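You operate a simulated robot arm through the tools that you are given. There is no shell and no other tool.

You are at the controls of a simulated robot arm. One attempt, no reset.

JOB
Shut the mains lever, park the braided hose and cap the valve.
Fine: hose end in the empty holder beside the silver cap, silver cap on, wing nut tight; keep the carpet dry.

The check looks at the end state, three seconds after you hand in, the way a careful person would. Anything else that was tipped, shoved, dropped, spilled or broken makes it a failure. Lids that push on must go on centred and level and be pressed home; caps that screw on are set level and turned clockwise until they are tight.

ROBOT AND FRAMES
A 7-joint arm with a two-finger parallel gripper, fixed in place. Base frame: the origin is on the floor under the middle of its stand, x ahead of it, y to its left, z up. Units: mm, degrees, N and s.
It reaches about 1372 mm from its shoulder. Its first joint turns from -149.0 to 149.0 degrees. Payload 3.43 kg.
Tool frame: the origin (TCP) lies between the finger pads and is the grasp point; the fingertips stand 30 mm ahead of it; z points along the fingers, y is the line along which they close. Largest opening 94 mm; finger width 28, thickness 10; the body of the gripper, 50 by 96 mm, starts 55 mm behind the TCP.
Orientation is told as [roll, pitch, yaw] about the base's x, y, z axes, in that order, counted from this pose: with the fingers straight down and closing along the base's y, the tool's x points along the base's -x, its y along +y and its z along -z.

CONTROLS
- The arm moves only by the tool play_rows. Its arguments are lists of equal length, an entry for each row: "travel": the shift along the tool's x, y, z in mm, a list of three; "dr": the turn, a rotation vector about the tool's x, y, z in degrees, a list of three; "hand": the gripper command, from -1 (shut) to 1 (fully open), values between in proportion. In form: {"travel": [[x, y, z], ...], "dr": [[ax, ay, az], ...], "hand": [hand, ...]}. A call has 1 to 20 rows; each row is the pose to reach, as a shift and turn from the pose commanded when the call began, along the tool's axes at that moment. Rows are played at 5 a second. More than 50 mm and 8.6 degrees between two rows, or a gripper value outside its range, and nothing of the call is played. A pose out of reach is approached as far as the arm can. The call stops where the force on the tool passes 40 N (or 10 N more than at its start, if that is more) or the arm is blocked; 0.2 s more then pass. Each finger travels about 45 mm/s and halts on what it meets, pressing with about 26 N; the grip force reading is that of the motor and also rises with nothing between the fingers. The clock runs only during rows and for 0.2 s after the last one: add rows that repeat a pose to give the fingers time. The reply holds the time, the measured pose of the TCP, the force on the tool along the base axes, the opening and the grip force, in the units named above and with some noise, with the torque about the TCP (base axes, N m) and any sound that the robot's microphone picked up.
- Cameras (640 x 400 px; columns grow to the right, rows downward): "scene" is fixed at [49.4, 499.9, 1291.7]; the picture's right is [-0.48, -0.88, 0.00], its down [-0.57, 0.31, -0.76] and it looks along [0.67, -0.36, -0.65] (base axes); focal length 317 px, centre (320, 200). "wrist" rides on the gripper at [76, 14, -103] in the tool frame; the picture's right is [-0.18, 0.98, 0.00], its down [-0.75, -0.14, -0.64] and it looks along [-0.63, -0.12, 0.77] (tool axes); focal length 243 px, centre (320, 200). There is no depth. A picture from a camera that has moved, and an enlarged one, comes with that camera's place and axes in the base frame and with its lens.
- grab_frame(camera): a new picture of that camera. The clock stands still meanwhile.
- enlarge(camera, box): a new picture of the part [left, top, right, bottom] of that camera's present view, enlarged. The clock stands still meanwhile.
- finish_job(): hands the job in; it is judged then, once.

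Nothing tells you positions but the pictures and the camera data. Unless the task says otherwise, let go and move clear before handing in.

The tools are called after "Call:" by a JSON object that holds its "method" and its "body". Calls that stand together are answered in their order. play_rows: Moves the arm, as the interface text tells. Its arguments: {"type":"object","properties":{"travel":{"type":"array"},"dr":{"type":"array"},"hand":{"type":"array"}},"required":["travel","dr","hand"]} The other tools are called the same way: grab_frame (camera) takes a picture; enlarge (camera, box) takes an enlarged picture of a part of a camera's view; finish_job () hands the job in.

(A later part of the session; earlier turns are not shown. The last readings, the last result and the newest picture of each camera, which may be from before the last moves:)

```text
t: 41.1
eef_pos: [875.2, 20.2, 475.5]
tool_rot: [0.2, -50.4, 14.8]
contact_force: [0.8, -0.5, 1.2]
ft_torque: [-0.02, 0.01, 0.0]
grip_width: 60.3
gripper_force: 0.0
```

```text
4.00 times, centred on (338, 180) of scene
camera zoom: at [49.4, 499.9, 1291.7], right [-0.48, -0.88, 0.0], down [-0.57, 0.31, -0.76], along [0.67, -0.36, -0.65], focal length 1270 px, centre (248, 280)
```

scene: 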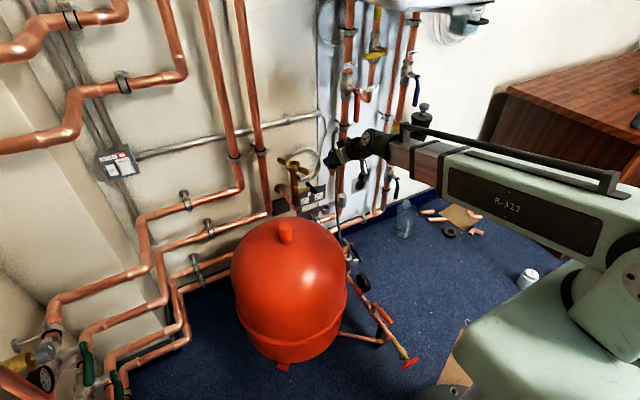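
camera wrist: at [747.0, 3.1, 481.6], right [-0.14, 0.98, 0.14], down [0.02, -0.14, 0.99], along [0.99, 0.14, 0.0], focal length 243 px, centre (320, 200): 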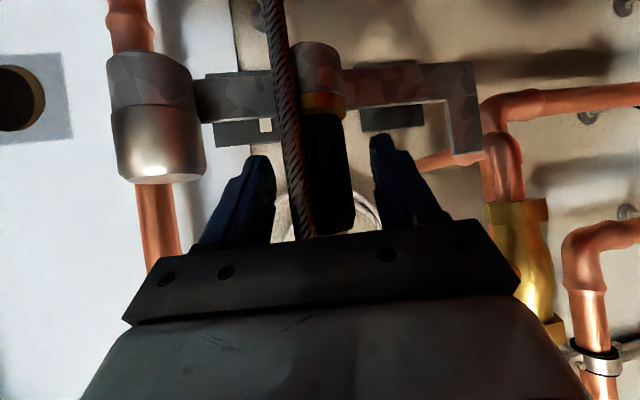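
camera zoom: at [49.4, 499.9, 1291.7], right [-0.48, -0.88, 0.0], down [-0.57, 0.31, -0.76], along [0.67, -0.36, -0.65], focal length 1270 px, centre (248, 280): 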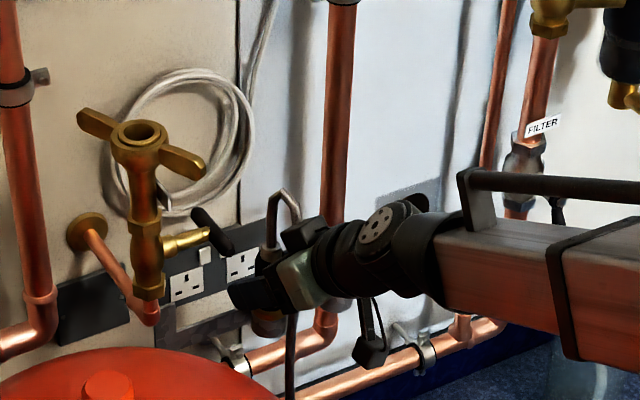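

Released, and the hose end stays put in the ring. I'll back out slowly, checking the hose does not drag.

Call:
{"method": "play_rows", "body": {"travel": [[0, 0, -8], [0, 0, -18], [0, 0, -30], [0, 0, -45]], "dr": [[0, 0, 0], [0, 0, 0], [0, 0, 0], [0, 0, 0]], "hand": [0.28, 0.28, 0.28, 0.28]}}

Call:
{"method": "grab_frame", "body": {"camera": "wrist"}}

Call:
{"method": "enlarge", "body": {"camera": "scene", "box": [290, 150, 370, 230]}}

```text
t: 42.1
eef_pos: [840.3, 12.1, 502.9]
tool_rot: [0.1, -50.4, 14.8]
contact_force: [0.7, 0.7, 0.6]
ft_torque: [0.0, 0.0, 0.01]
grip_width: 60.2
gripper_force: 0.0
```

```text
taken
camera wrist: at [713.0, -5.4, 509.7], right [-0.14, 0.98, 0.14], down [0.02, -0.14, 0.99], along [0.99, 0.14, 0.0], focal length 243 px, centre (320, 200)
```

wrist: 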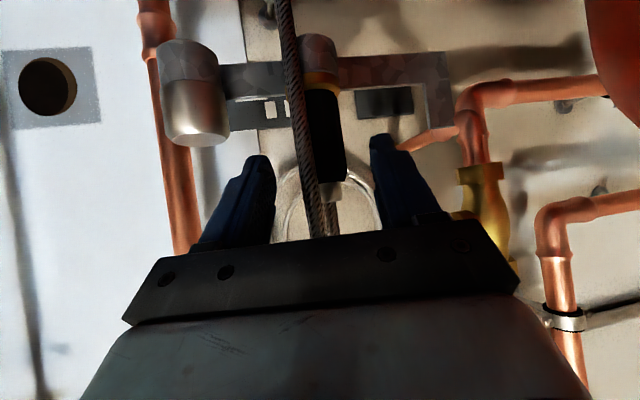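

```text
5.00 times, centred on (330, 190) of scene
camera zoom: at [49.4, 499.9, 1291.7], right [-0.48, -0.88, 0.0], down [-0.57, 0.31, -0.76], along [0.67, -0.36, -0.65], focal length 1587 px, centre (270, 250)
```

zoom: 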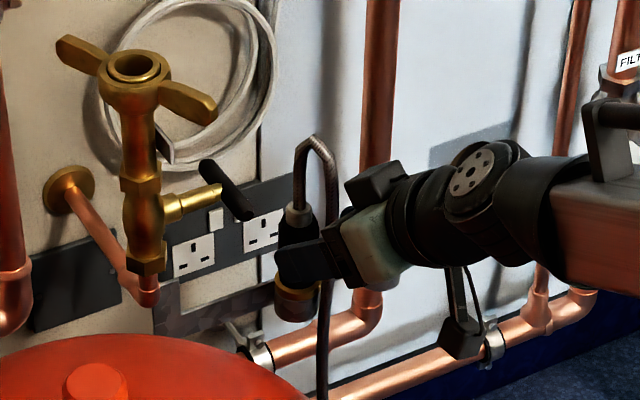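

The hose end stands upright in the ring and the strand is sliding out between the fingers. I'll retreat further until clear.

Call:
{"method": "play_rows", "body": {"travel": [[0, 0, -25], [0, 0, -55], [0, 0, -90], [0, 0, -125], [0, 0, -150]], "dr": [[0, 0, 0], [0, 0, 0], [0, 0, 0], [0, 0, 0], [0, 0, 0]], "hand": [0.28, 0.28, 0.28, 0.28, 0.28]}}

Call:
{"method": "grab_frame", "body": {"camera": "wrist"}}

Call:
{"method": "enlarge", "body": {"camera": "scene", "box": [280, 140, 376, 240]}}

```text
t: 43.3
eef_pos: [728.3, -16.7, 600.3]
tool_rot: [0.0, -50.4, 14.8]
contact_force: [-0.5, -0.5, 0.7]
ft_torque: [0.0, -0.01, 0.0]
grip_width: 60.4
gripper_force: 0.1
```

```text
taken
camera wrist: at [600.5, -35.7, 606.5], right [-0.14, 0.98, 0.14], down [0.02, -0.14, 0.99], along [0.99, 0.14, 0.0], focal length 243 px, centre (320, 200)
```

wrist: 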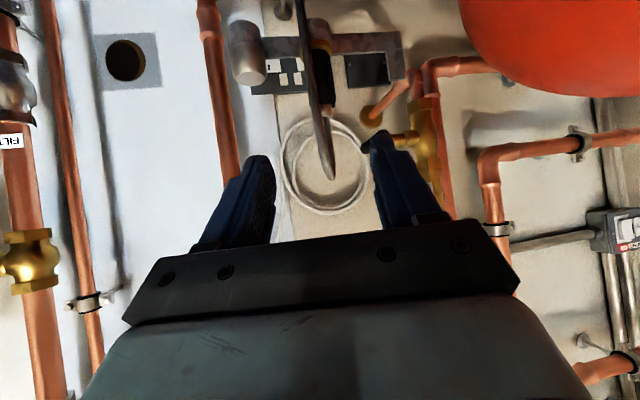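

```text
4.00 times, centred on (328, 190) of scene
camera zoom: at [49.4, 499.9, 1291.7], right [-0.48, -0.88, 0.0], down [-0.57, 0.31, -0.76], along [0.67, -0.36, -0.65], focal length 1270 px, centre (288, 240)
```

zoom: 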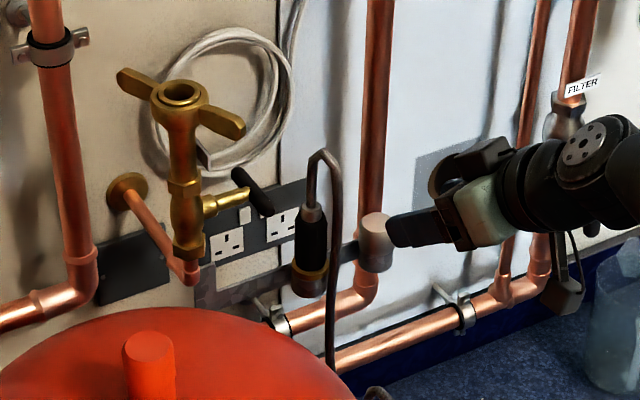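

The hose is parked nicely. Now the silver cap: I'll enlarge it from here, then go above it with the fingers straight down.

Call:
{"method": "enlarge", "body": {"camera": "wrist", "box": [200, 0, 360, 100]}}

Call:
{"method": "play_rows", "body": {"travel": [[-7.8, -8.3, 7.3], [-15.7, -16.6, 14.6], [-23.5, -24.9, 21.9], [-31.3, -33.3, 29.2], [-39.1, -41.6, 36.5], [-47, -49.9, 43.8], [-54.8, -58.2, 51.1]], "dr": [[0.9, 7.2, 2], [1.9, 14.3, 3.9], [2.8, 21.5, 5.9], [3.7, 28.6, 7.9], [4.6, 35.8, 9.9], [5.6, 42.9, 11.8], [6.5, 50.1, 13.8]], "hand": [0.28, 0.28, 0.28, 0.28, 0.28, 0.28, 0.28]}}

Call:
{"method": "grab_frame", "body": {"camera": "wrist"}}

Call:
{"method": "grab_frame", "body": {"camera": "scene"}}

```text
4.00 times, centred on (280, 50) of wrist
camera zoom: at [600.5, -35.7, 606.5], right [-0.14, 0.98, 0.14], down [0.02, -0.14, 0.99], along [0.99, 0.14, 0.0], focal length 970 px, centre (480, 800)
```

zoom: 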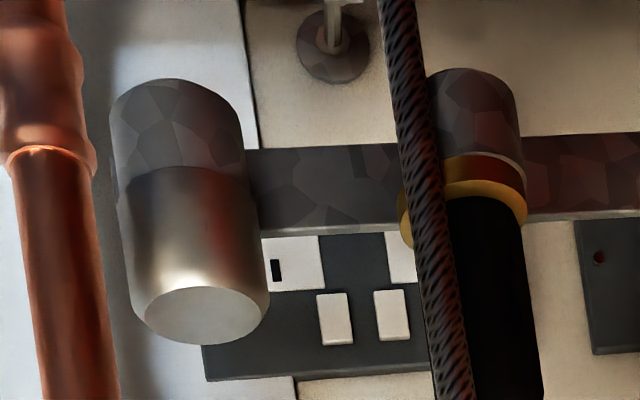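

```text
t: 44.9
eef_pos: [816.3, -55.8, 608.2]
tool_rot: [0.0, 0.1, 0.1]
contact_force: [-0.7, 0.1, -0.2]
ft_torque: [0.0, -0.01, -0.04]
grip_width: 60.0
gripper_force: 0.1
```

```text
taken
camera wrist: at [740.0, -40.0, 711.1], right [0.18, 0.98, 0.0], down [0.76, -0.14, 0.64], along [0.63, -0.12, -0.77], focal length 243 px, centre (320, 200)
```

wrist: 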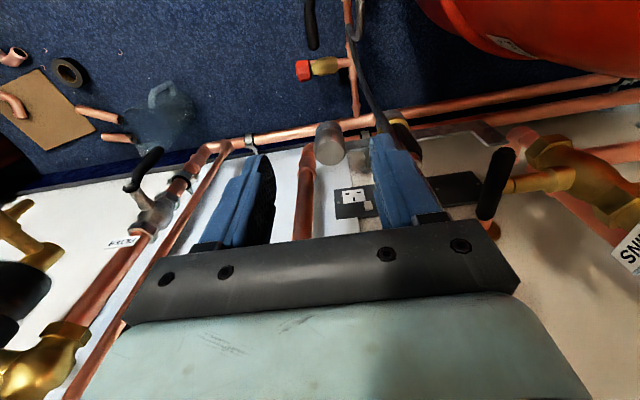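

```text
taken
```

scene: 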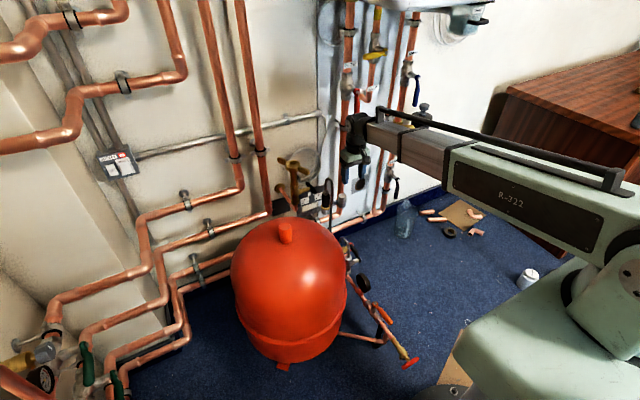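

The cap sits in a holder like the other ring: exposed from z≈432 to 459, axis around (879, -54). I'll enlarge the current view to fix its centre.

Call:
{"method": "enlarge", "body": {"camera": "wrist", "box": [270, 90, 430, 190]}}

Call:
{"method": "enlarge", "body": {"camera": "scene", "box": [310, 170, 358, 210]}}

```text
4.00 times, centred on (350, 140) of wrist
camera zoom: at [740.0, -40.0, 711.1], right [0.18, 0.98, 0.0], down [0.76, -0.14, 0.64], along [0.63, -0.12, -0.77], focal length 970 px, centre (200, 440)
```

zoom: 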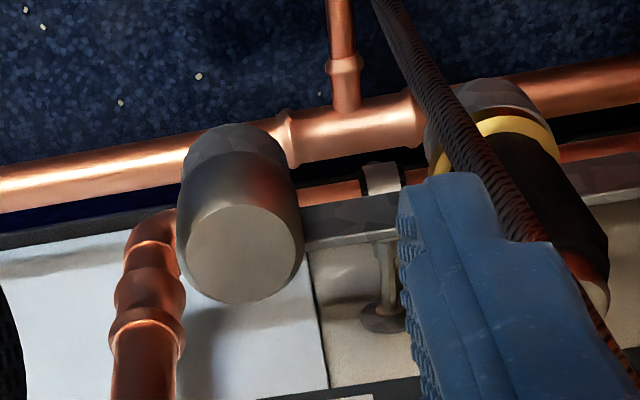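

```text
10.00 times, centred on (334, 190) of scene
camera zoom: at [49.4, 499.9, 1291.7], right [-0.48, -0.88, 0.0], down [-0.57, 0.31, -0.76], along [0.67, -0.36, -0.65], focal length 3174 px, centre (180, 300)
```

zoom: 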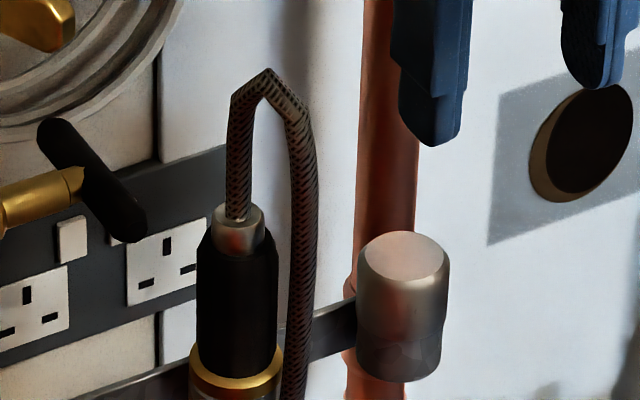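

The cap centre is about (877, -55). I'll move over it, keeping the fingertips 25 mm above its top, and check the centring.

Call:
{"method": "play_rows", "body": {"travel": [[-30, 0, 20], [-60.7, 0.3, 45], [-60.7, 0.3, 75], [-60.7, 0.3, 93]], "dr": [[0, 0, 0], [0, 0, 0], [0, 0, 0], [0, 0, 0]], "hand": [0.28, 0.28, 0.28, 0.28]}}

Call:
{"method": "enlarge", "body": {"camera": "wrist", "box": [220, 90, 420, 240]}}

Call:
{"method": "enlarge", "body": {"camera": "scene", "box": [310, 160, 374, 210]}}

```text
t: 45.9
eef_pos: [877.8, -53.5, 515.2]
tool_rot: [0.1, 0.0, 0.3]
contact_force: [0.0, -0.3, 0.9]
ft_torque: [-0.02, -0.02, 0.01]
grip_width: 60.4
gripper_force: 0.1
```

```text
2.67 times, centred on (320, 165) of wrist
camera zoom: at [800.7, -38.3, 617.9], right [0.18, 0.98, 0.0], down [0.75, -0.14, 0.64], along [0.63, -0.12, -0.77], focal length 647 px, centre (320, 293)
```

zoom: 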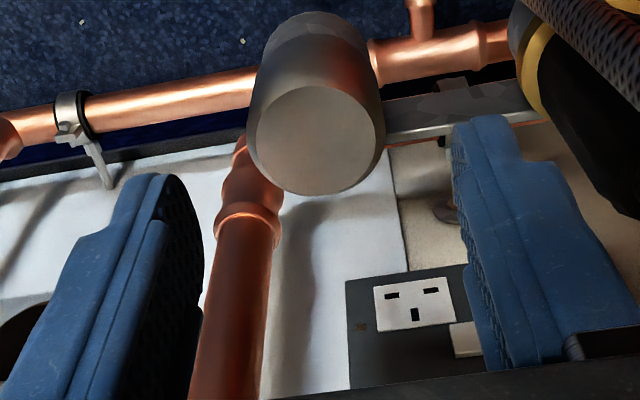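

```text
8.00 times, centred on (342, 185) of scene
camera zoom: at [49.4, 499.9, 1291.7], right [-0.48, -0.88, 0.0], down [-0.57, 0.31, -0.76], along [0.67, -0.36, -0.65], focal length 2539 px, centre (144, 320)
```

zoom: 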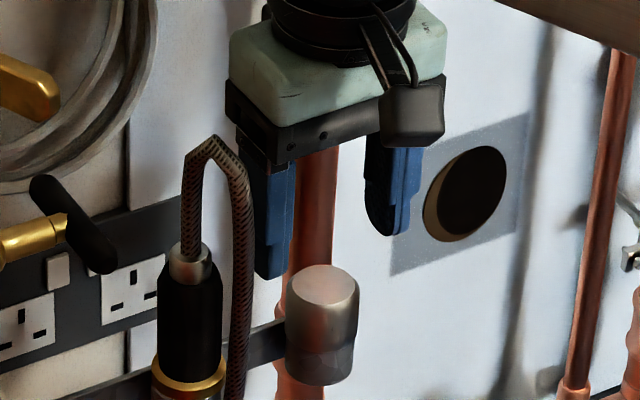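

The cap is about 3 mm right of the gripper's mid-plane once I allow for the camera offset. I'll correct that and lower the fingers around it.

Call:
{"method": "play_rows", "body": {"travel": [[0.8, -3, 10], [0.8, -3, 25], [0.8, -3, 40], [0.8, -3, 50], [0.8, -3, 50]], "dr": [[0, 0, 0], [0, 0, 0], [0, 0, 0], [0, 0, 0], [0, 0, 0]], "hand": [0.28, 0.28, 0.28, 0.28, 0.1]}}

Call:
{"method": "enlarge", "body": {"camera": "wrist", "box": [220, 90, 420, 240]}}

Call:
{"method": "enlarge", "body": {"camera": "scene", "box": [310, 160, 374, 210]}}

```text
t: 47.1
eef_pos: [875.4, -57.0, 464.0]
tool_rot: [0.1, 0.0, 0.2]
contact_force: [-1.0, 0.0, 0.0]
ft_torque: [0.01, -0.02, 0.0]
grip_width: 51.7
gripper_force: 0.0
```

```text
2.67 times, centred on (320, 165) of wrist
camera zoom: at [799.0, -40.9, 567.9], right [0.18, 0.98, 0.0], down [0.75, -0.14, 0.64], along [0.63, -0.12, -0.77], focal length 647 px, centre (320, 293)
```

zoom: 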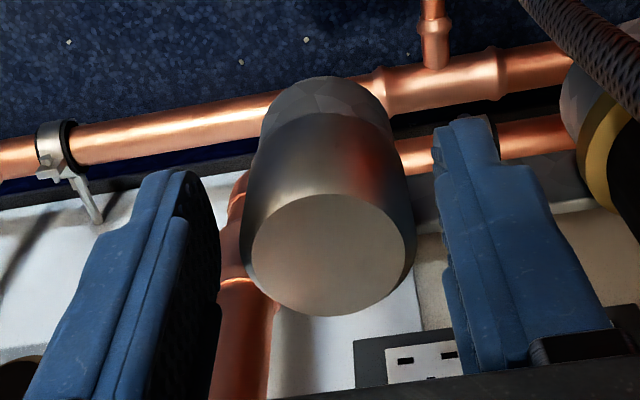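

```text
8.00 times, centred on (342, 185) of scene
camera zoom: at [49.4, 499.9, 1291.7], right [-0.48, -0.88, 0.0], down [-0.57, 0.31, -0.76], along [0.67, -0.36, -0.65], focal length 2539 px, centre (144, 320)
```

zoom: 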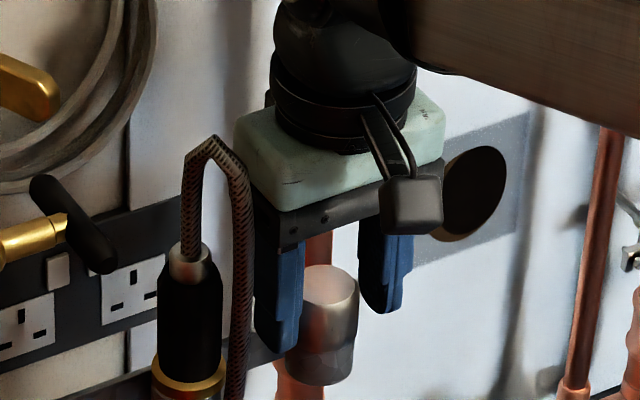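

The cap is well centred between the fingers. Closing on it now.

Call:
{"method": "play_rows", "body": {"travel": [[0, 0, 0], [0, 0, 0], [0, 0, 0], [0, 0, 0]], "dr": [[0, 0, 0], [0, 0, 0], [0, 0, 0], [0, 0, 0]], "hand": [-0.2, -0.5, -1, -1]}}

Call:
{"method": "enlarge", "body": {"camera": "wrist", "box": [220, 90, 420, 240]}}

```text
t: 48.1
eef_pos: [874.2, -55.0, 466.2]
tool_rot: [0.1, 0.0, 0.2]
contact_force: [0.6, -0.1, -0.3]
ft_torque: [0.03, 0.02, 0.03]
grip_width: 36.7
gripper_force: 26.3
```

```text
2.67 times, centred on (320, 165) of wrist
camera zoom: at [799.0, -40.9, 568.1], right [0.18, 0.98, 0.0], down [0.75, -0.14, 0.64], along [0.63, -0.12, -0.77], focal length 647 px, centre (320, 293)
```

zoom: 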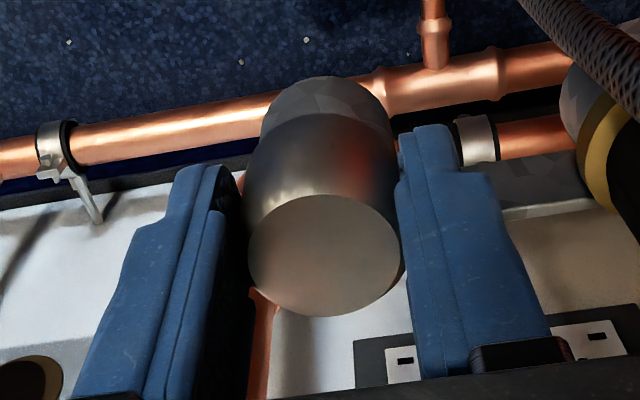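

Cap gripped at 36.7 mm with no side load. Lifting it straight out of its holder.

Call:
{"method": "play_rows", "body": {"travel": [[0, 0, -5], [0, 0, -12], [0, 0, -20], [0, 0, -30], [0, 0, -42]], "dr": [[0, 0, 0], [0, 0, 0], [0, 0, 0], [0, 0, 0], [0, 0, 0]], "hand": [-1, -1, -1, -1, -1]}}

Call:
{"method": "grab_frame", "body": {"camera": "wrist"}}

Call:
{"method": "enlarge", "body": {"camera": "scene", "box": [310, 150, 374, 210]}}

```text
t: 49.3
eef_pos: [876.8, -56.3, 507.6]
tool_rot: [0.1, 0.0, 0.1]
contact_force: [-0.7, 0.4, 0.5]
ft_torque: [-0.02, 0.0, 0.0]
grip_width: 36.8
gripper_force: 26.3
```

```text
taken
camera wrist: at [800.1, -41.7, 609.7], right [0.18, 0.98, 0.0], down [0.75, -0.14, 0.64], along [0.63, -0.12, -0.77], focal length 243 px, centre (320, 200)
```

wrist: 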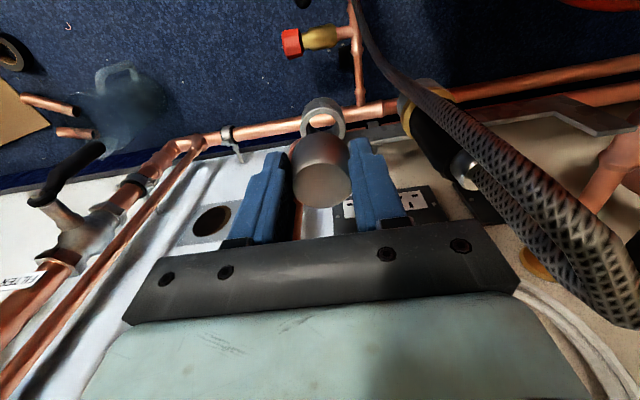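

```text
6.67 times, centred on (342, 180) of scene
camera zoom: at [49.4, 499.9, 1291.7], right [-0.48, -0.88, 0.0], down [-0.57, 0.31, -0.76], along [0.67, -0.36, -0.65], focal length 2116 px, centre (173, 333)
```

zoom: 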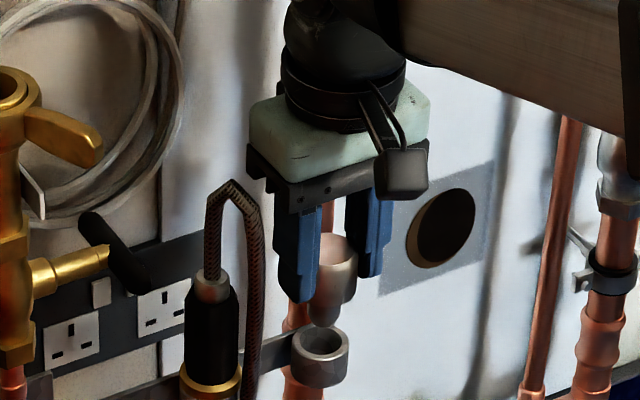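

The cap is out and clean, with a spigot beneath it. I'll back away from the bracket before rising (keeping clear of the red lever), then carry it over the valve.

Call:
{"method": "play_rows", "body": {"travel": [[40, 0, 0], [80, 0, 0], [120, 0, 0], [120, 0, -45], [120, 0, -90], [120, 0, -135], [120, 0, -180], [120, 0, -225], [120, 0, -272], [108, 41, -275], [97, 82, -278], [85, 124, -280], [74, 165, -282], [62, 206, -282], [30, 206, -282], [-3, 206, -282]], "dr": [[0, 0, 0], [0, 0, 0], [0, 0, 0], [0, 0, 0], [0, 0, 0], [0, 0, 0], [0, 0, 0], [0, 0, 0], [0, 0, 0], [0, 0, 0], [0, 0, 0], [0, 0, 0], [0, 0, 0], [0, 0, 0], [0, 0, 0], [0, 0, 0]], "hand": [-1, -1, -1, -1, -1, -1, -1, -1, -1, -1, -1, -1, -1, -1, -1, -1]}}

Call:
{"method": "grab_frame", "body": {"camera": "wrist"}}

Call:
{"method": "grab_frame", "body": {"camera": "scene"}}

```text
t: 52.7
eef_pos: [879.0, 150.9, 790.4]
tool_rot: [0.1, -0.1, 0.3]
contact_force: [0.0, 1.2, -0.9]
ft_torque: [-0.01, 0.0, -0.01]
grip_width: 36.3
gripper_force: 26.0
```

```text
taken
camera wrist: at [801.3, 165.5, 893.0], right [0.18, 0.98, 0.0], down [0.75, -0.14, 0.64], along [0.63, -0.12, -0.77], focal length 243 px, centre (320, 200)
```

wrist: 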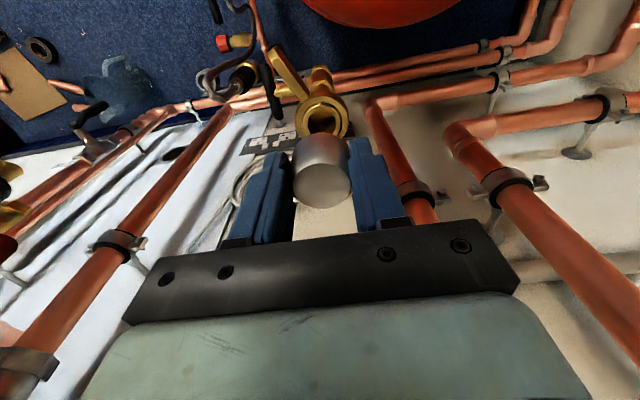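

```text
taken
```

scene: 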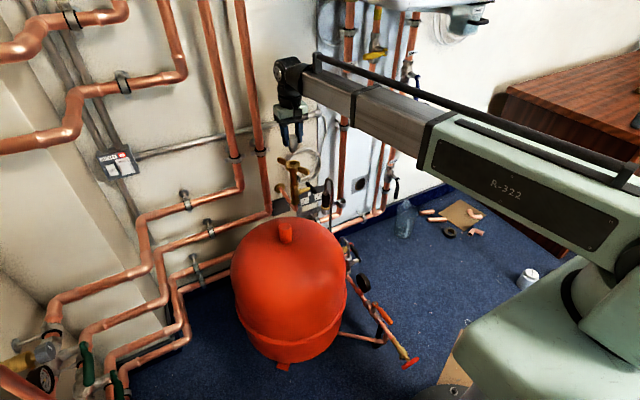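

Call:
{"method": "enlarge", "body": {"camera": "wrist", "box": [250, 40, 400, 220]}}

Call:
{"method": "enlarge", "body": {"camera": "wrist", "box": [270, 70, 370, 145]}}

Call:
{"method": "enlarge", "body": {"camera": "scene", "box": [265, 110, 329, 190]}}

```text
2.22 times, centred on (325, 130) of wrist
camera zoom: at [801.3, 165.5, 893.0], right [0.18, 0.98, 0.0], down [0.75, -0.14, 0.64], along [0.63, -0.12, -0.77], focal length 539 px, centre (309, 356)
```

zoom: 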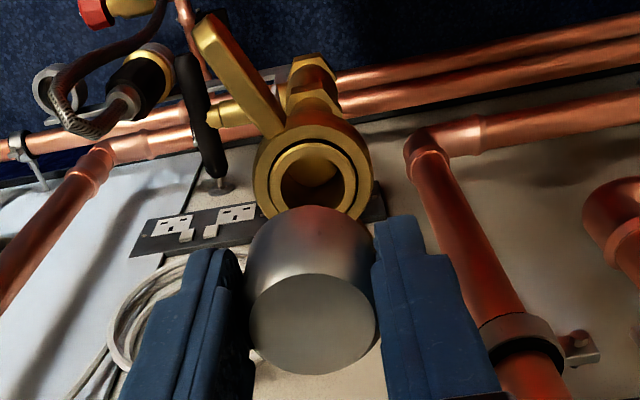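

```text
5.33 times, centred on (320, 108) of wrist
camera zoom: at [801.3, 165.5, 893.0], right [0.18, 0.98, 0.0], down [0.75, -0.14, 0.64], along [0.63, -0.12, -0.77], focal length 1294 px, centre (320, 693)
```

zoom: 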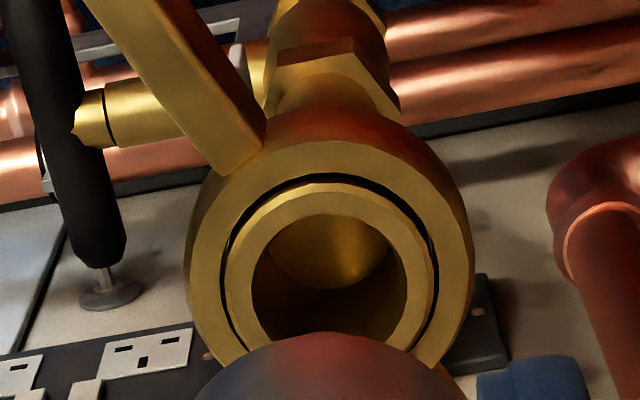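

```text
5.00 times, centred on (297, 150) of scene
camera zoom: at [49.4, 499.9, 1291.7], right [-0.48, -0.88, 0.0], down [-0.57, 0.31, -0.76], along [0.67, -0.36, -0.65], focal length 1587 px, centre (435, 450)
```

zoom: 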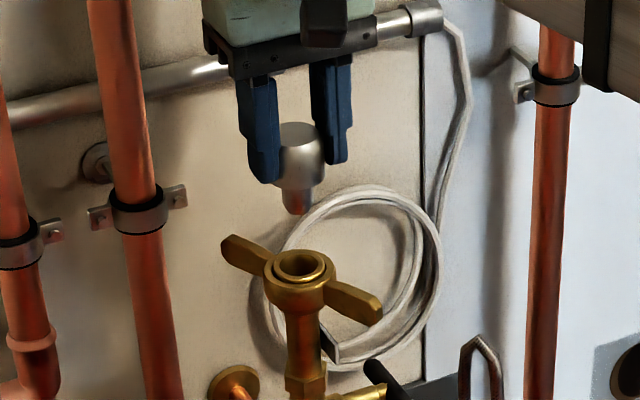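

I can see the open valve mouth (25 mm bore, flush with the hub) just ahead of the cap. I'll nudge 2.5 mm toward the wall and lower to just above it for a final alignment check.

Call:
{"method": "play_rows", "body": {"travel": [[-1.2, -0.5, 15], [-2.5, -1, 30], [-2.5, -1, 40]], "dr": [[0, 0, 0], [0, 0, 0], [0, 0, 0]], "hand": [-1, -1, -1]}}

Call:
{"method": "enlarge", "body": {"camera": "wrist", "box": [250, 70, 400, 220]}}

Call:
{"method": "enlarge", "body": {"camera": "scene", "box": [277, 130, 317, 180]}}

```text
t: 53.5
eef_pos: [882.3, 148.8, 749.2]
tool_rot: [0.0, -0.1, 0.2]
contact_force: [0.5, -0.4, -0.7]
ft_torque: [0.01, 0.01, -0.03]
grip_width: 36.9
gripper_force: 26.1
```

```text
2.67 times, centred on (325, 145) of wrist
camera zoom: at [804.2, 163.8, 852.3], right [0.18, 0.98, 0.0], down [0.75, -0.14, 0.64], along [0.63, -0.12, -0.77], focal length 647 px, centre (307, 347)
```

zoom: 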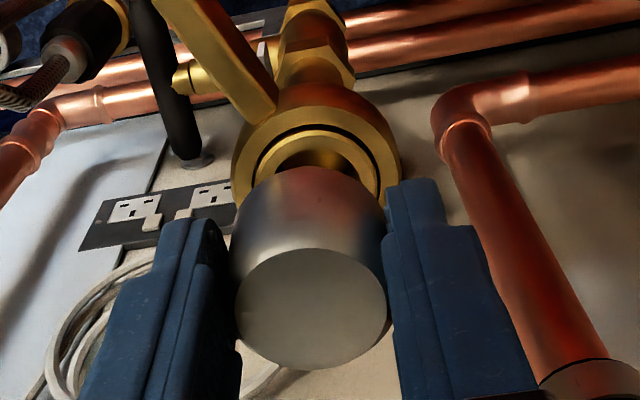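

```text
8.00 times, centred on (297, 155) of scene
camera zoom: at [49.4, 499.9, 1291.7], right [-0.48, -0.88, 0.0], down [-0.57, 0.31, -0.76], along [0.67, -0.36, -0.65], focal length 2539 px, centre (504, 560)
```

zoom: 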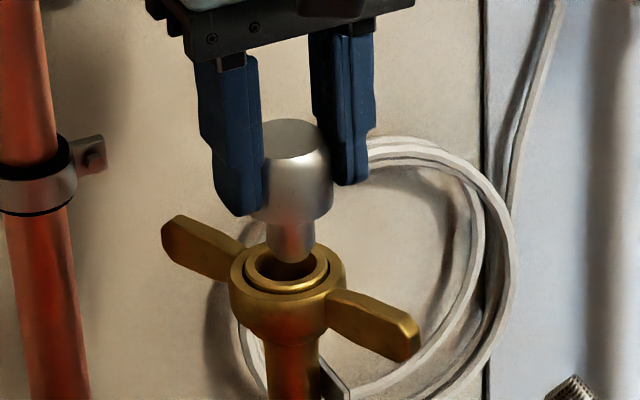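

In the scene view the spigot is about 2.5 mm right of the bore. I'll correct by +2 mm in y, lower a little, and look again.

Call:
{"method": "play_rows", "body": {"travel": [[-0.8, 2, 0], [-0.8, 2, 6], [-0.8, 2, 11]], "dr": [[0, 0, 0], [0, 0, 0], [0, 0, 0]], "hand": [-1, -1, -1]}}

Call:
{"method": "enlarge", "body": {"camera": "scene", "box": [281, 136, 313, 172]}}

Call:
{"method": "enlarge", "body": {"camera": "wrist", "box": [250, 70, 400, 220]}}

```text
t: 54.3
eef_pos: [882.1, 149.8, 738.4]
tool_rot: [0.1, 0.0, 0.2]
contact_force: [0.4, -0.8, -0.4]
ft_torque: [-0.02, 0.01, 0.05]
grip_width: 36.8
gripper_force: 26.2
```

```text
11.11 times, centred on (297, 154) of scene
camera zoom: at [49.4, 499.9, 1291.7], right [-0.48, -0.88, 0.0], down [-0.57, 0.31, -0.76], along [0.67, -0.36, -0.65], focal length 3526 px, centre (576, 711)
```

zoom: 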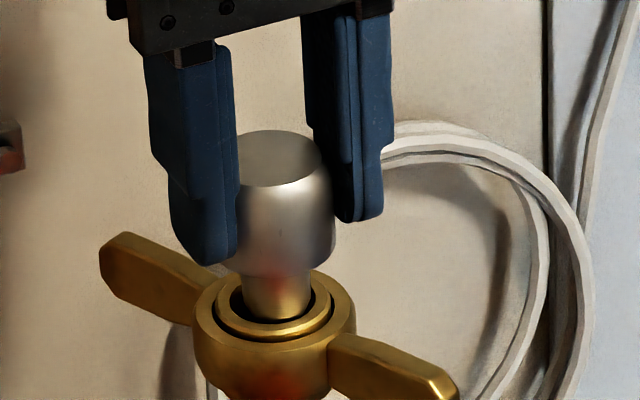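

```text
2.67 times, centred on (325, 145) of wrist
camera zoom: at [805.5, 164.8, 840.8], right [0.18, 0.98, 0.0], down [0.75, -0.14, 0.64], along [0.63, -0.12, -0.77], focal length 647 px, centre (307, 347)
```

zoom: 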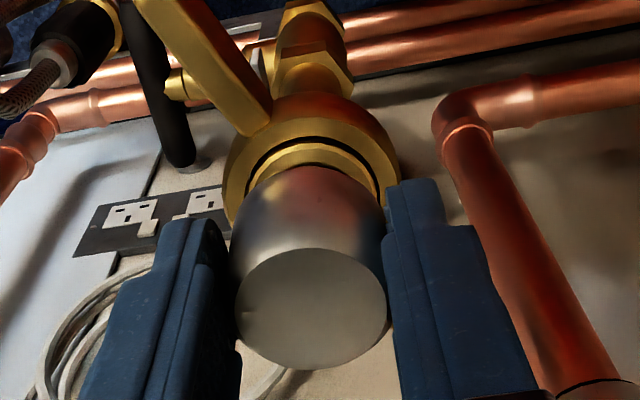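

The spigot is now centred on the bore and just entering. I'll lower in small steps, watching the force.

Call:
{"method": "play_rows", "body": {"travel": [[0, 0, 3], [0, 0, 6], [0, 0, 9], [0, 0, 12], [0, 0, 15]], "dr": [[0, 0, 0], [0, 0, 0], [0, 0, 0], [0, 0, 0], [0, 0, 0]], "hand": [-1, -1, -1, -1, -1]}}

Call:
{"method": "enlarge", "body": {"camera": "scene", "box": [281, 136, 313, 172]}}

```text
t: 55.5
eef_pos: [882.1, 149.1, 725.1]
tool_rot: [0.2, 0.0, 0.2]
contact_force: [13.8, -1.6, 4.3]
ft_torque: [-0.06, -0.66, 0.0]
grip_width: 36.8
gripper_force: 25.8
```

```text
11.11 times, centred on (297, 154) of scene
camera zoom: at [49.4, 499.9, 1291.7], right [-0.48, -0.88, 0.0], down [-0.57, 0.31, -0.76], along [0.67, -0.36, -0.65], focal length 3526 px, centre (576, 711)
```

zoom: 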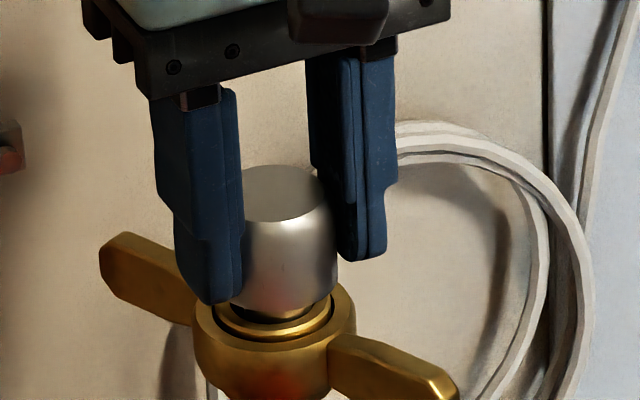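

A +14 N reaction in x shows the spigot rubbing the robot side of the bore, so I'll ease 2.5 mm toward the wall before lowering further.

Call:
{"method": "play_rows", "body": {"travel": [[-1.3, -0.2, 0], [-2.5, -0.3, 0], [-2.5, -0.3, 2], [-2.5, -0.3, 4]], "dr": [[0, 0, 0], [0, 0, 0], [0, 0, 0], [0, 0, 0]], "hand": [-1, -1, -1, -1]}}

Call:
{"method": "enlarge", "body": {"camera": "scene", "box": [281, 136, 313, 172]}}

```text
t: 56.5
eef_pos: [883.0, 150.6, 720.0]
tool_rot: [0.1, 0.1, 0.3]
contact_force: [-0.3, -0.9, -1.3]
ft_torque: [0.04, 0.03, 0.01]
grip_width: 36.5
gripper_force: 26.3
```

```text
11.11 times, centred on (297, 154) of scene
camera zoom: at [49.4, 499.9, 1291.7], right [-0.48, -0.88, 0.0], down [-0.57, 0.31, -0.76], along [0.67, -0.36, -0.65], focal length 3526 px, centre (576, 711)
```

zoom: 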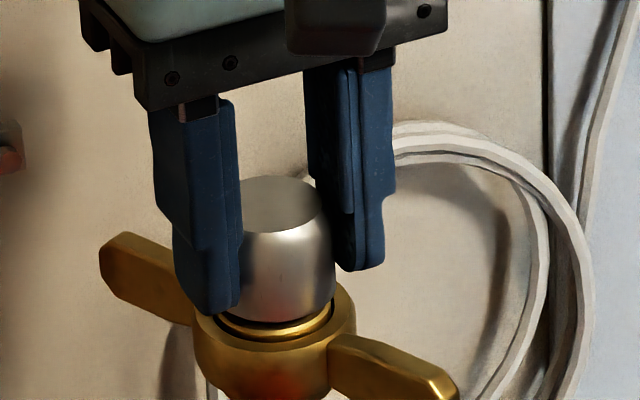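

Free again. I'll lower in 1.5–2 mm steps until it seats.

Call:
{"method": "play_rows", "body": {"travel": [[0, 0, 2], [0, 0, 4], [0, 0, 5.5], [0, 0, 7]], "dr": [[0, 0, 0], [0, 0, 0], [0, 0, 0], [0, 0, 0]], "hand": [-1, -1, -1, -1]}}

Call:
{"method": "enlarge", "body": {"camera": "scene", "box": [281, 136, 313, 172]}}

```text
t: 57.5
eef_pos: [885.4, 148.1, 714.9]
tool_rot: [0.1, -0.1, 0.2]
contact_force: [-0.5, 3.6, 21.6]
ft_torque: [0.02, 0.2, 0.01]
grip_width: 36.4
gripper_force: 25.9
```

```text
11.11 times, centred on (297, 154) of scene
camera zoom: at [49.4, 499.9, 1291.7], right [-0.48, -0.88, 0.0], down [-0.57, 0.31, -0.76], along [0.67, -0.36, -0.65], focal length 3526 px, centre (576, 711)
```

zoom: 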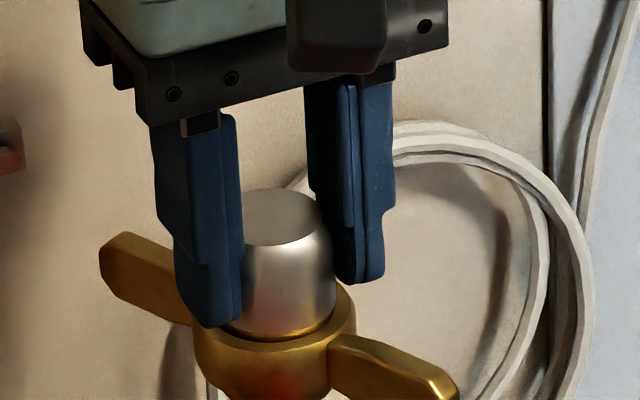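

Contact at 22 N with the cap down on the seat. I'll look closely before releasing.

Call:
{"method": "enlarge", "body": {"camera": "scene", "box": [287, 146, 307, 166]}}

Call:
{"method": "enlarge", "body": {"camera": "wrist", "box": [260, 80, 390, 220]}}

```text
16.00 times, centred on (297, 156) of scene
camera zoom: at [49.4, 499.9, 1291.7], right [-0.48, -0.88, 0.0], down [-0.57, 0.31, -0.76], along [0.67, -0.36, -0.65], focal length 5078 px, centre (688, 904)
```

zoom: 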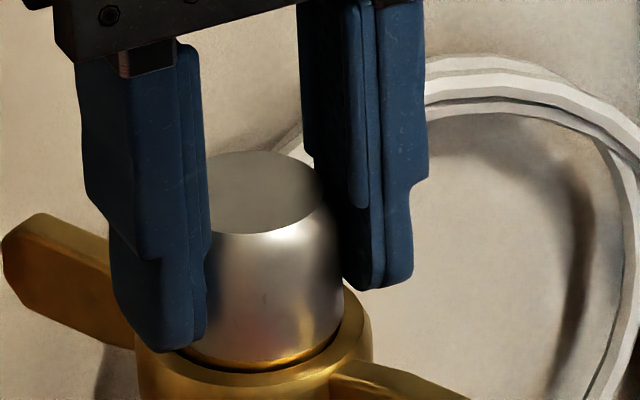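

```text
2.86 times, centred on (325, 150) of wrist
camera zoom: at [807.0, 164.3, 817.2], right [0.18, 0.98, 0.0], down [0.75, -0.14, 0.64], along [0.63, -0.11, -0.77], focal length 693 px, centre (306, 343)
```

zoom: 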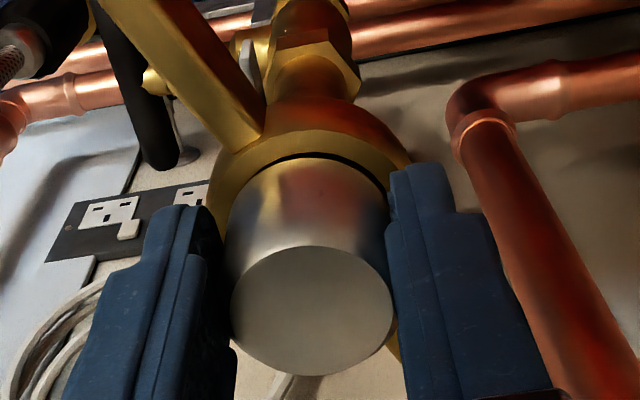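

The cap sits centred on the seat. I'll open, rise clear of it, close the fingers and use them to press it home.

Call:
{"method": "play_rows", "body": {"travel": [[0, 0, -0.5], [0, 0, -0.5], [0, 0, -0.5], [0, 0, -0.5], [0, 0, -20], [0, 0, -50], [0, 0, -70]], "dr": [[0, 0, 0], [0, 0, 0], [0, 0, 0], [0, 0, 0], [0, 0, 0], [0, 0, 0], [0, 0, 0]], "hand": [-0.1, 0.1, 0.25, 0.25, 0.25, 0.25, 0.25]}}

Call:
{"method": "grab_frame", "body": {"camera": "wrist"}}

Call:
{"method": "enlarge", "body": {"camera": "scene", "box": [281, 136, 313, 172]}}

Call:
{"method": "enlarge", "body": {"camera": "wrist", "box": [250, 80, 390, 200]}}

```text
t: 59.1
eef_pos: [883.8, 149.3, 781.5]
tool_rot: [0.1, 0.1, 0.2]
contact_force: [1.4, -0.3, -0.5]
ft_torque: [0.02, 0.0, -0.01]
grip_width: 59.0
gripper_force: 0.1
```

```text
taken
camera wrist: at [806.5, 164.8, 884.3], right [0.18, 0.98, 0.0], down [0.75, -0.14, 0.64], along [0.63, -0.12, -0.77], focal length 243 px, centre (320, 200)
```

wrist: 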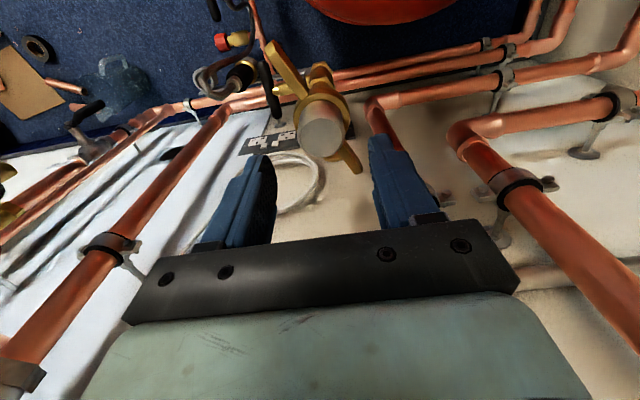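

```text
11.11 times, centred on (297, 154) of scene
camera zoom: at [49.4, 499.9, 1291.7], right [-0.48, -0.88, 0.0], down [-0.57, 0.31, -0.76], along [0.67, -0.36, -0.65], focal length 3526 px, centre (576, 711)
```

zoom: 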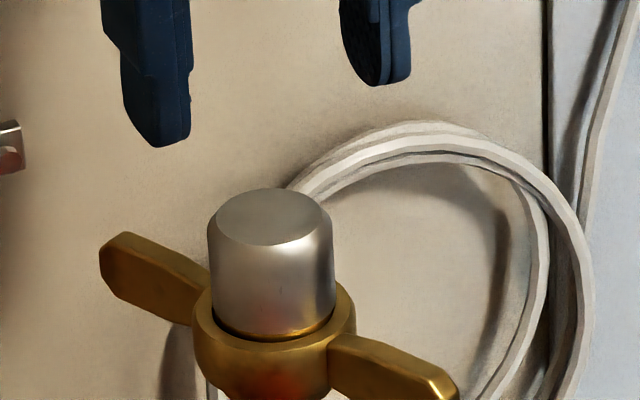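

```text
3.33 times, centred on (320, 140) of wrist
camera zoom: at [806.5, 164.8, 884.3], right [0.18, 0.98, 0.0], down [0.75, -0.14, 0.64], along [0.63, -0.12, -0.77], focal length 809 px, centre (320, 400)
```

zoom: 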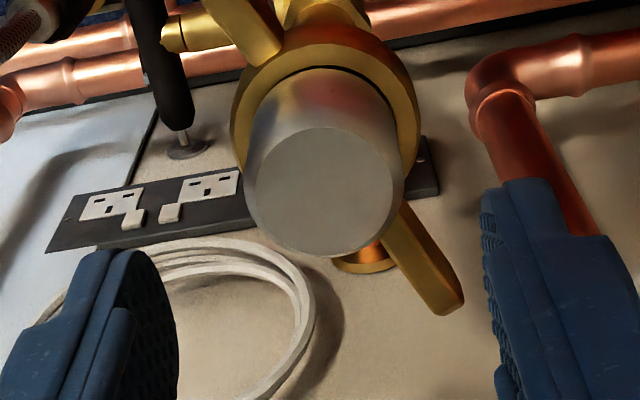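

The cap stands level and centred. Now I'll close the fingers and press down on its top.

Call:
{"method": "play_rows", "body": {"travel": [[-1.5, 1, 0], [-1.5, 1, 0], [-1.5, 1, 0], [-1.5, 1, 0], [-1.5, 1, 20], [-1.5, 1, 36], [-1.5, 1, 40], [-1.5, 1, 42], [-1.5, 1, 44], [-1.5, 1, 45.5]], "dr": [[0, 0, 0], [0, 0, 0], [0, 0, 0], [0, 0, 0], [0, 0, 0], [0, 0, 0], [0, 0, 0], [0, 0, 0], [0, 0, 0], [0, 0, 0]], "hand": [-0.4, -1, -1, -1, -1, -1, -1, -1, -1, -1]}}

Call:
{"method": "enlarge", "body": {"camera": "scene", "box": [281, 136, 313, 172]}}

```text
t: 61.3
eef_pos: [885.8, 150.8, 740.9]
tool_rot: [0.1, -0.2, 0.2]
contact_force: [1.7, 2.0, 36.6]
ft_torque: [0.07, 0.0, 0.0]
grip_width: 0.0
gripper_force: 25.3
```

```text
11.11 times, centred on (297, 154) of scene
camera zoom: at [49.4, 499.9, 1291.7], right [-0.48, -0.88, 0.0], down [-0.57, 0.31, -0.76], along [0.67, -0.36, -0.65], focal length 3526 px, centre (576, 711)
```

zoom: 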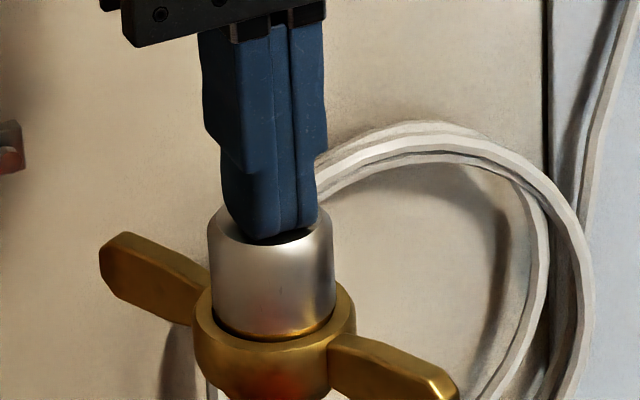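

The cap takes 37 N without moving, so it is home. I'll lift off and place the closed fingertips on the far side of the robot-side wing, ready to turn the nut clockwise.

Call:
{"method": "play_rows", "body": {"travel": [[0, 0, -20], [0, 0, -42], [9, -21, -45], [18, -42.6, -45], [18, -42.6, -15], [18, -42.6, 15], [18, -42.6, 35], [18, -42.6, 46]], "dr": [[0, 0, 0], [0, 0, 0], [0, 0, 0], [0, 0, 0], [0, 0, 0], [0, 0, 0], [0, 0, 0], [0, 0, 0]], "hand": [-1, -1, -1, -1, -1, -1, -1, -1]}}

Call:
{"method": "grab_frame", "body": {"camera": "wrist"}}

Call:
{"method": "enlarge", "body": {"camera": "scene", "box": [270, 120, 334, 180]}}

```text
t: 63.1
eef_pos: [867.5, 108.5, 691.9]
tool_rot: [0.1, -0.1, 0.2]
contact_force: [0.0, -0.4, -0.3]
ft_torque: [-0.04, 0.0, 0.03]
grip_width: 0.0
gripper_force: 26.0
```

```text
taken
camera wrist: at [789.9, 123.2, 794.1], right [0.18, 0.98, 0.0], down [0.75, -0.14, 0.64], along [0.63, -0.12, -0.77], focal length 243 px, centre (320, 200)
```

wrist: 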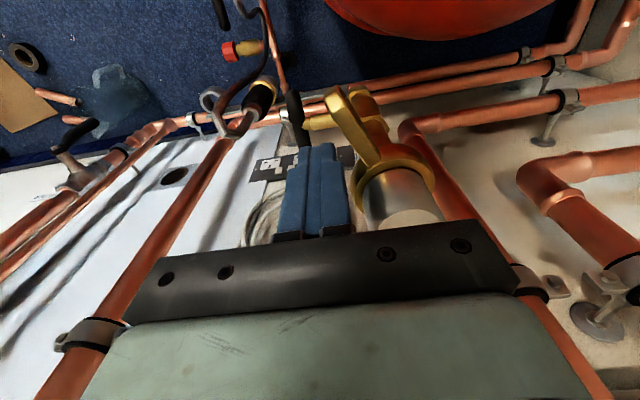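

```text
6.67 times, centred on (302, 150) of scene
camera zoom: at [49.4, 499.9, 1291.7], right [-0.48, -0.88, 0.0], down [-0.57, 0.31, -0.76], along [0.67, -0.36, -0.65], focal length 2116 px, centre (440, 533)
```

zoom: 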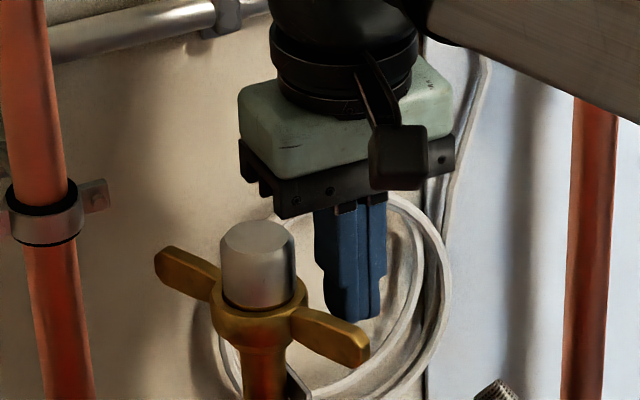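

The fingertips are behind the wing on the wall side. I'll sweep clockwise along the arc.

Call:
{"method": "play_rows", "body": {"travel": [[6.9, 3.5, 0], [10.1, 5.9, 0], [13.3, 8.3, 0], [16, 11.2, 0], [18.7, 14.2, 0], [20.9, 17.5, 0], [23.1, 20.9, 0], [24.6, 24.6, 0], [26.2, 28.3, 0], [27.2, 32.2, 0], [28.1, 36.1, 0], [28.3, 40.1, 0], [28.5, 44.1, 0], [28, 48.1, 0], [27.5, 52.1, 0]], "dr": [[0, 0, 0], [0, 0, 0], [0, 0, 0], [0, 0, 0], [0, 0, 0], [0, 0, 0], [0, 0, 0], [0, 0, 0], [0, 0, 0], [0, 0, 0], [0, 0, 0], [0, 0, 0], [0, 0, 0], [0, 0, 0], [0, 0, 0]], "hand": [-1, -1, -1, -1, -1, -1, -1, -1, -1, -1, -1, -1, -1, -1, -1]}}

Call:
{"method": "grab_frame", "body": {"camera": "wrist"}}

Call:
{"method": "enlarge", "body": {"camera": "scene", "box": [270, 120, 334, 180]}}

```text
t: 66.3
eef_pos: [839.4, 159.2, 692.3]
tool_rot: [0.1, -0.1, 0.2]
contact_force: [-0.3, -0.5, -0.3]
ft_torque: [-0.04, -0.02, 0.04]
grip_width: 0.0
gripper_force: 26.5
```

```text
taken
camera wrist: at [763.3, 175.1, 794.5], right [0.18, 0.98, 0.0], down [0.75, -0.14, 0.64], along [0.63, -0.12, -0.77], focal length 243 px, centre (320, 200)
```

wrist: 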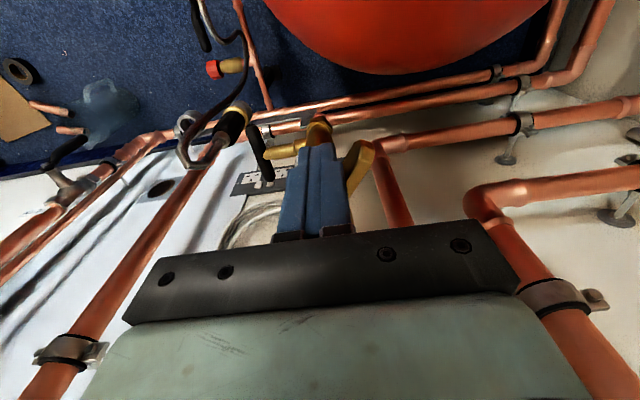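

```text
6.67 times, centred on (302, 150) of scene
camera zoom: at [49.4, 499.9, 1291.7], right [-0.48, -0.88, 0.0], down [-0.57, 0.31, -0.76], along [0.67, -0.36, -0.65], focal length 2116 px, centre (440, 533)
```

zoom: 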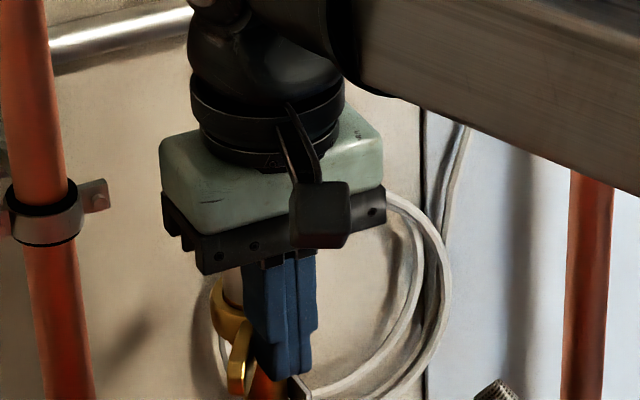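

The nut is turning freely, with the wing now around azimuth 145°. I'll continue until it goes tight.

Call:
{"method": "play_rows", "body": {"travel": [[-1.4, 4.5, 0], [-2.9, 9, 0], [-4.6, 12.7, 0], [-6.6, 16.2, 0], [-8.9, 19.5, 0], [-11.4, 22.6, 0], [-14.2, 25.4, 0], [-17.3, 28, 0]], "dr": [[0, 0, 0], [0, 0, 0], [0, 0, 0], [0, 0, 0], [0, 0, 0], [0, 0, 0], [0, 0, 0], [0, 0, 0]], "hand": [-1, -1, -1, -1, -1, -1, -1, -1]}}

Call:
{"method": "grab_frame", "body": {"camera": "wrist"}}

Call:
{"method": "enlarge", "body": {"camera": "scene", "box": [270, 120, 334, 180]}}

```text
t: 67.8
eef_pos: [847.2, 176.7, 691.9]
tool_rot: [-0.6, 0.4, 0.1]
contact_force: [-4.7, -6.2, 4.7]
ft_torque: [-0.02, -0.03, -0.04]
grip_width: 0.1
gripper_force: 25.9
stopped in row 7: the force on the tool passed its limit at 45 N (the readings are from after the stop); the commanded pose is now the measured one
```

```text
taken
camera wrist: at [770.8, 192.7, 794.5], right [0.18, 0.98, -0.01], down [0.76, -0.14, 0.64], along [0.62, -0.13, -0.77], focal length 243 px, centre (320, 200)
```

wrist: 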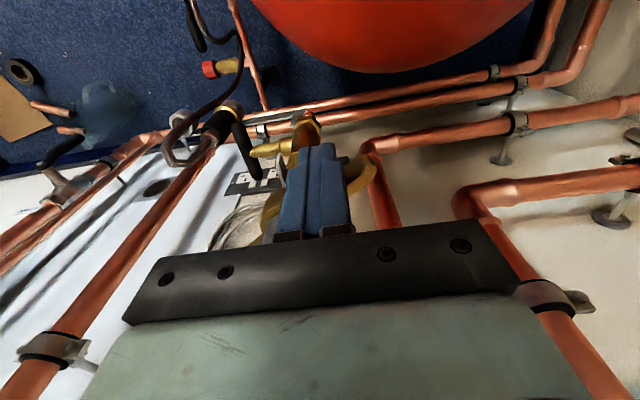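

```text
6.67 times, centred on (302, 150) of scene
camera zoom: at [49.4, 499.9, 1291.7], right [-0.48, -0.88, 0.0], down [-0.57, 0.31, -0.76], along [0.67, -0.36, -0.65], focal length 2116 px, centre (440, 533)
```

zoom: 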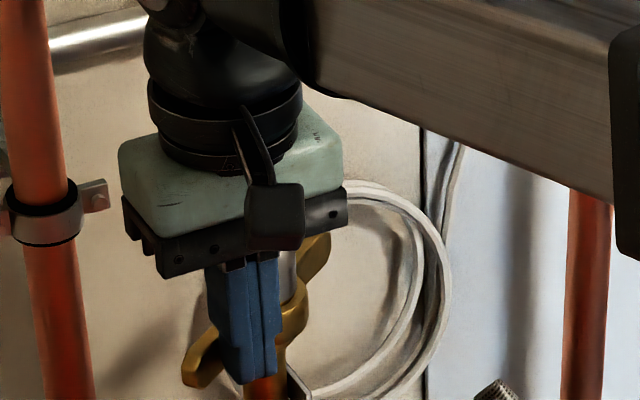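

It went hard tight at 45 N, with the wing back at its original angle (~123°). I'll push once more at a slightly larger radius to confirm it does not move any further.

Call:
{"method": "play_rows", "body": {"travel": [[4.2, -2.7, 0], [6.4, 0.7, 0], [2.2, 3.4, 0], [0.5, 4.5, 0], [-1.2, 5.6, 0], [-2.8, 6.7, 0], [-4.5, 7.8, 0]], "dr": [[0, 0, 0], [0, 0, 0], [0, 0, 0], [0, 0, 0], [0, 0, 0], [0, 0, 0], [0, 0, 0]], "hand": [-1, -1, -1, -1, -1, -1, -1]}}

Call:
{"method": "enlarge", "body": {"camera": "scene", "box": [270, 120, 334, 180]}}

```text
t: 69.1
eef_pos: [843.6, 180.2, 690.2]
tool_rot: [-0.9, 1.1, -0.2]
contact_force: [-3.8, -6.5, 3.8]
ft_torque: [-0.01, -0.01, -0.06]
grip_width: 0.0
gripper_force: 26.3
stopped in row 6: the force on the tool passed its limit at 42 N (the readings are from after the stop); the commanded pose is now the measured one
```

```text
6.67 times, centred on (302, 150) of scene
camera zoom: at [49.4, 499.9, 1291.7], right [-0.48, -0.88, 0.0], down [-0.57, 0.31, -0.76], along [0.67, -0.36, -0.65], focal length 2116 px, centre (440, 533)
```

zoom: 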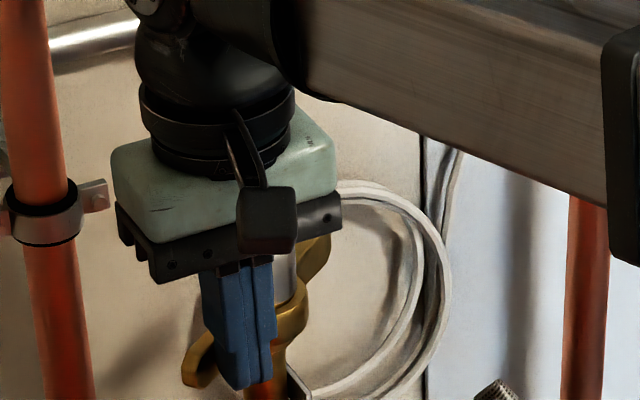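

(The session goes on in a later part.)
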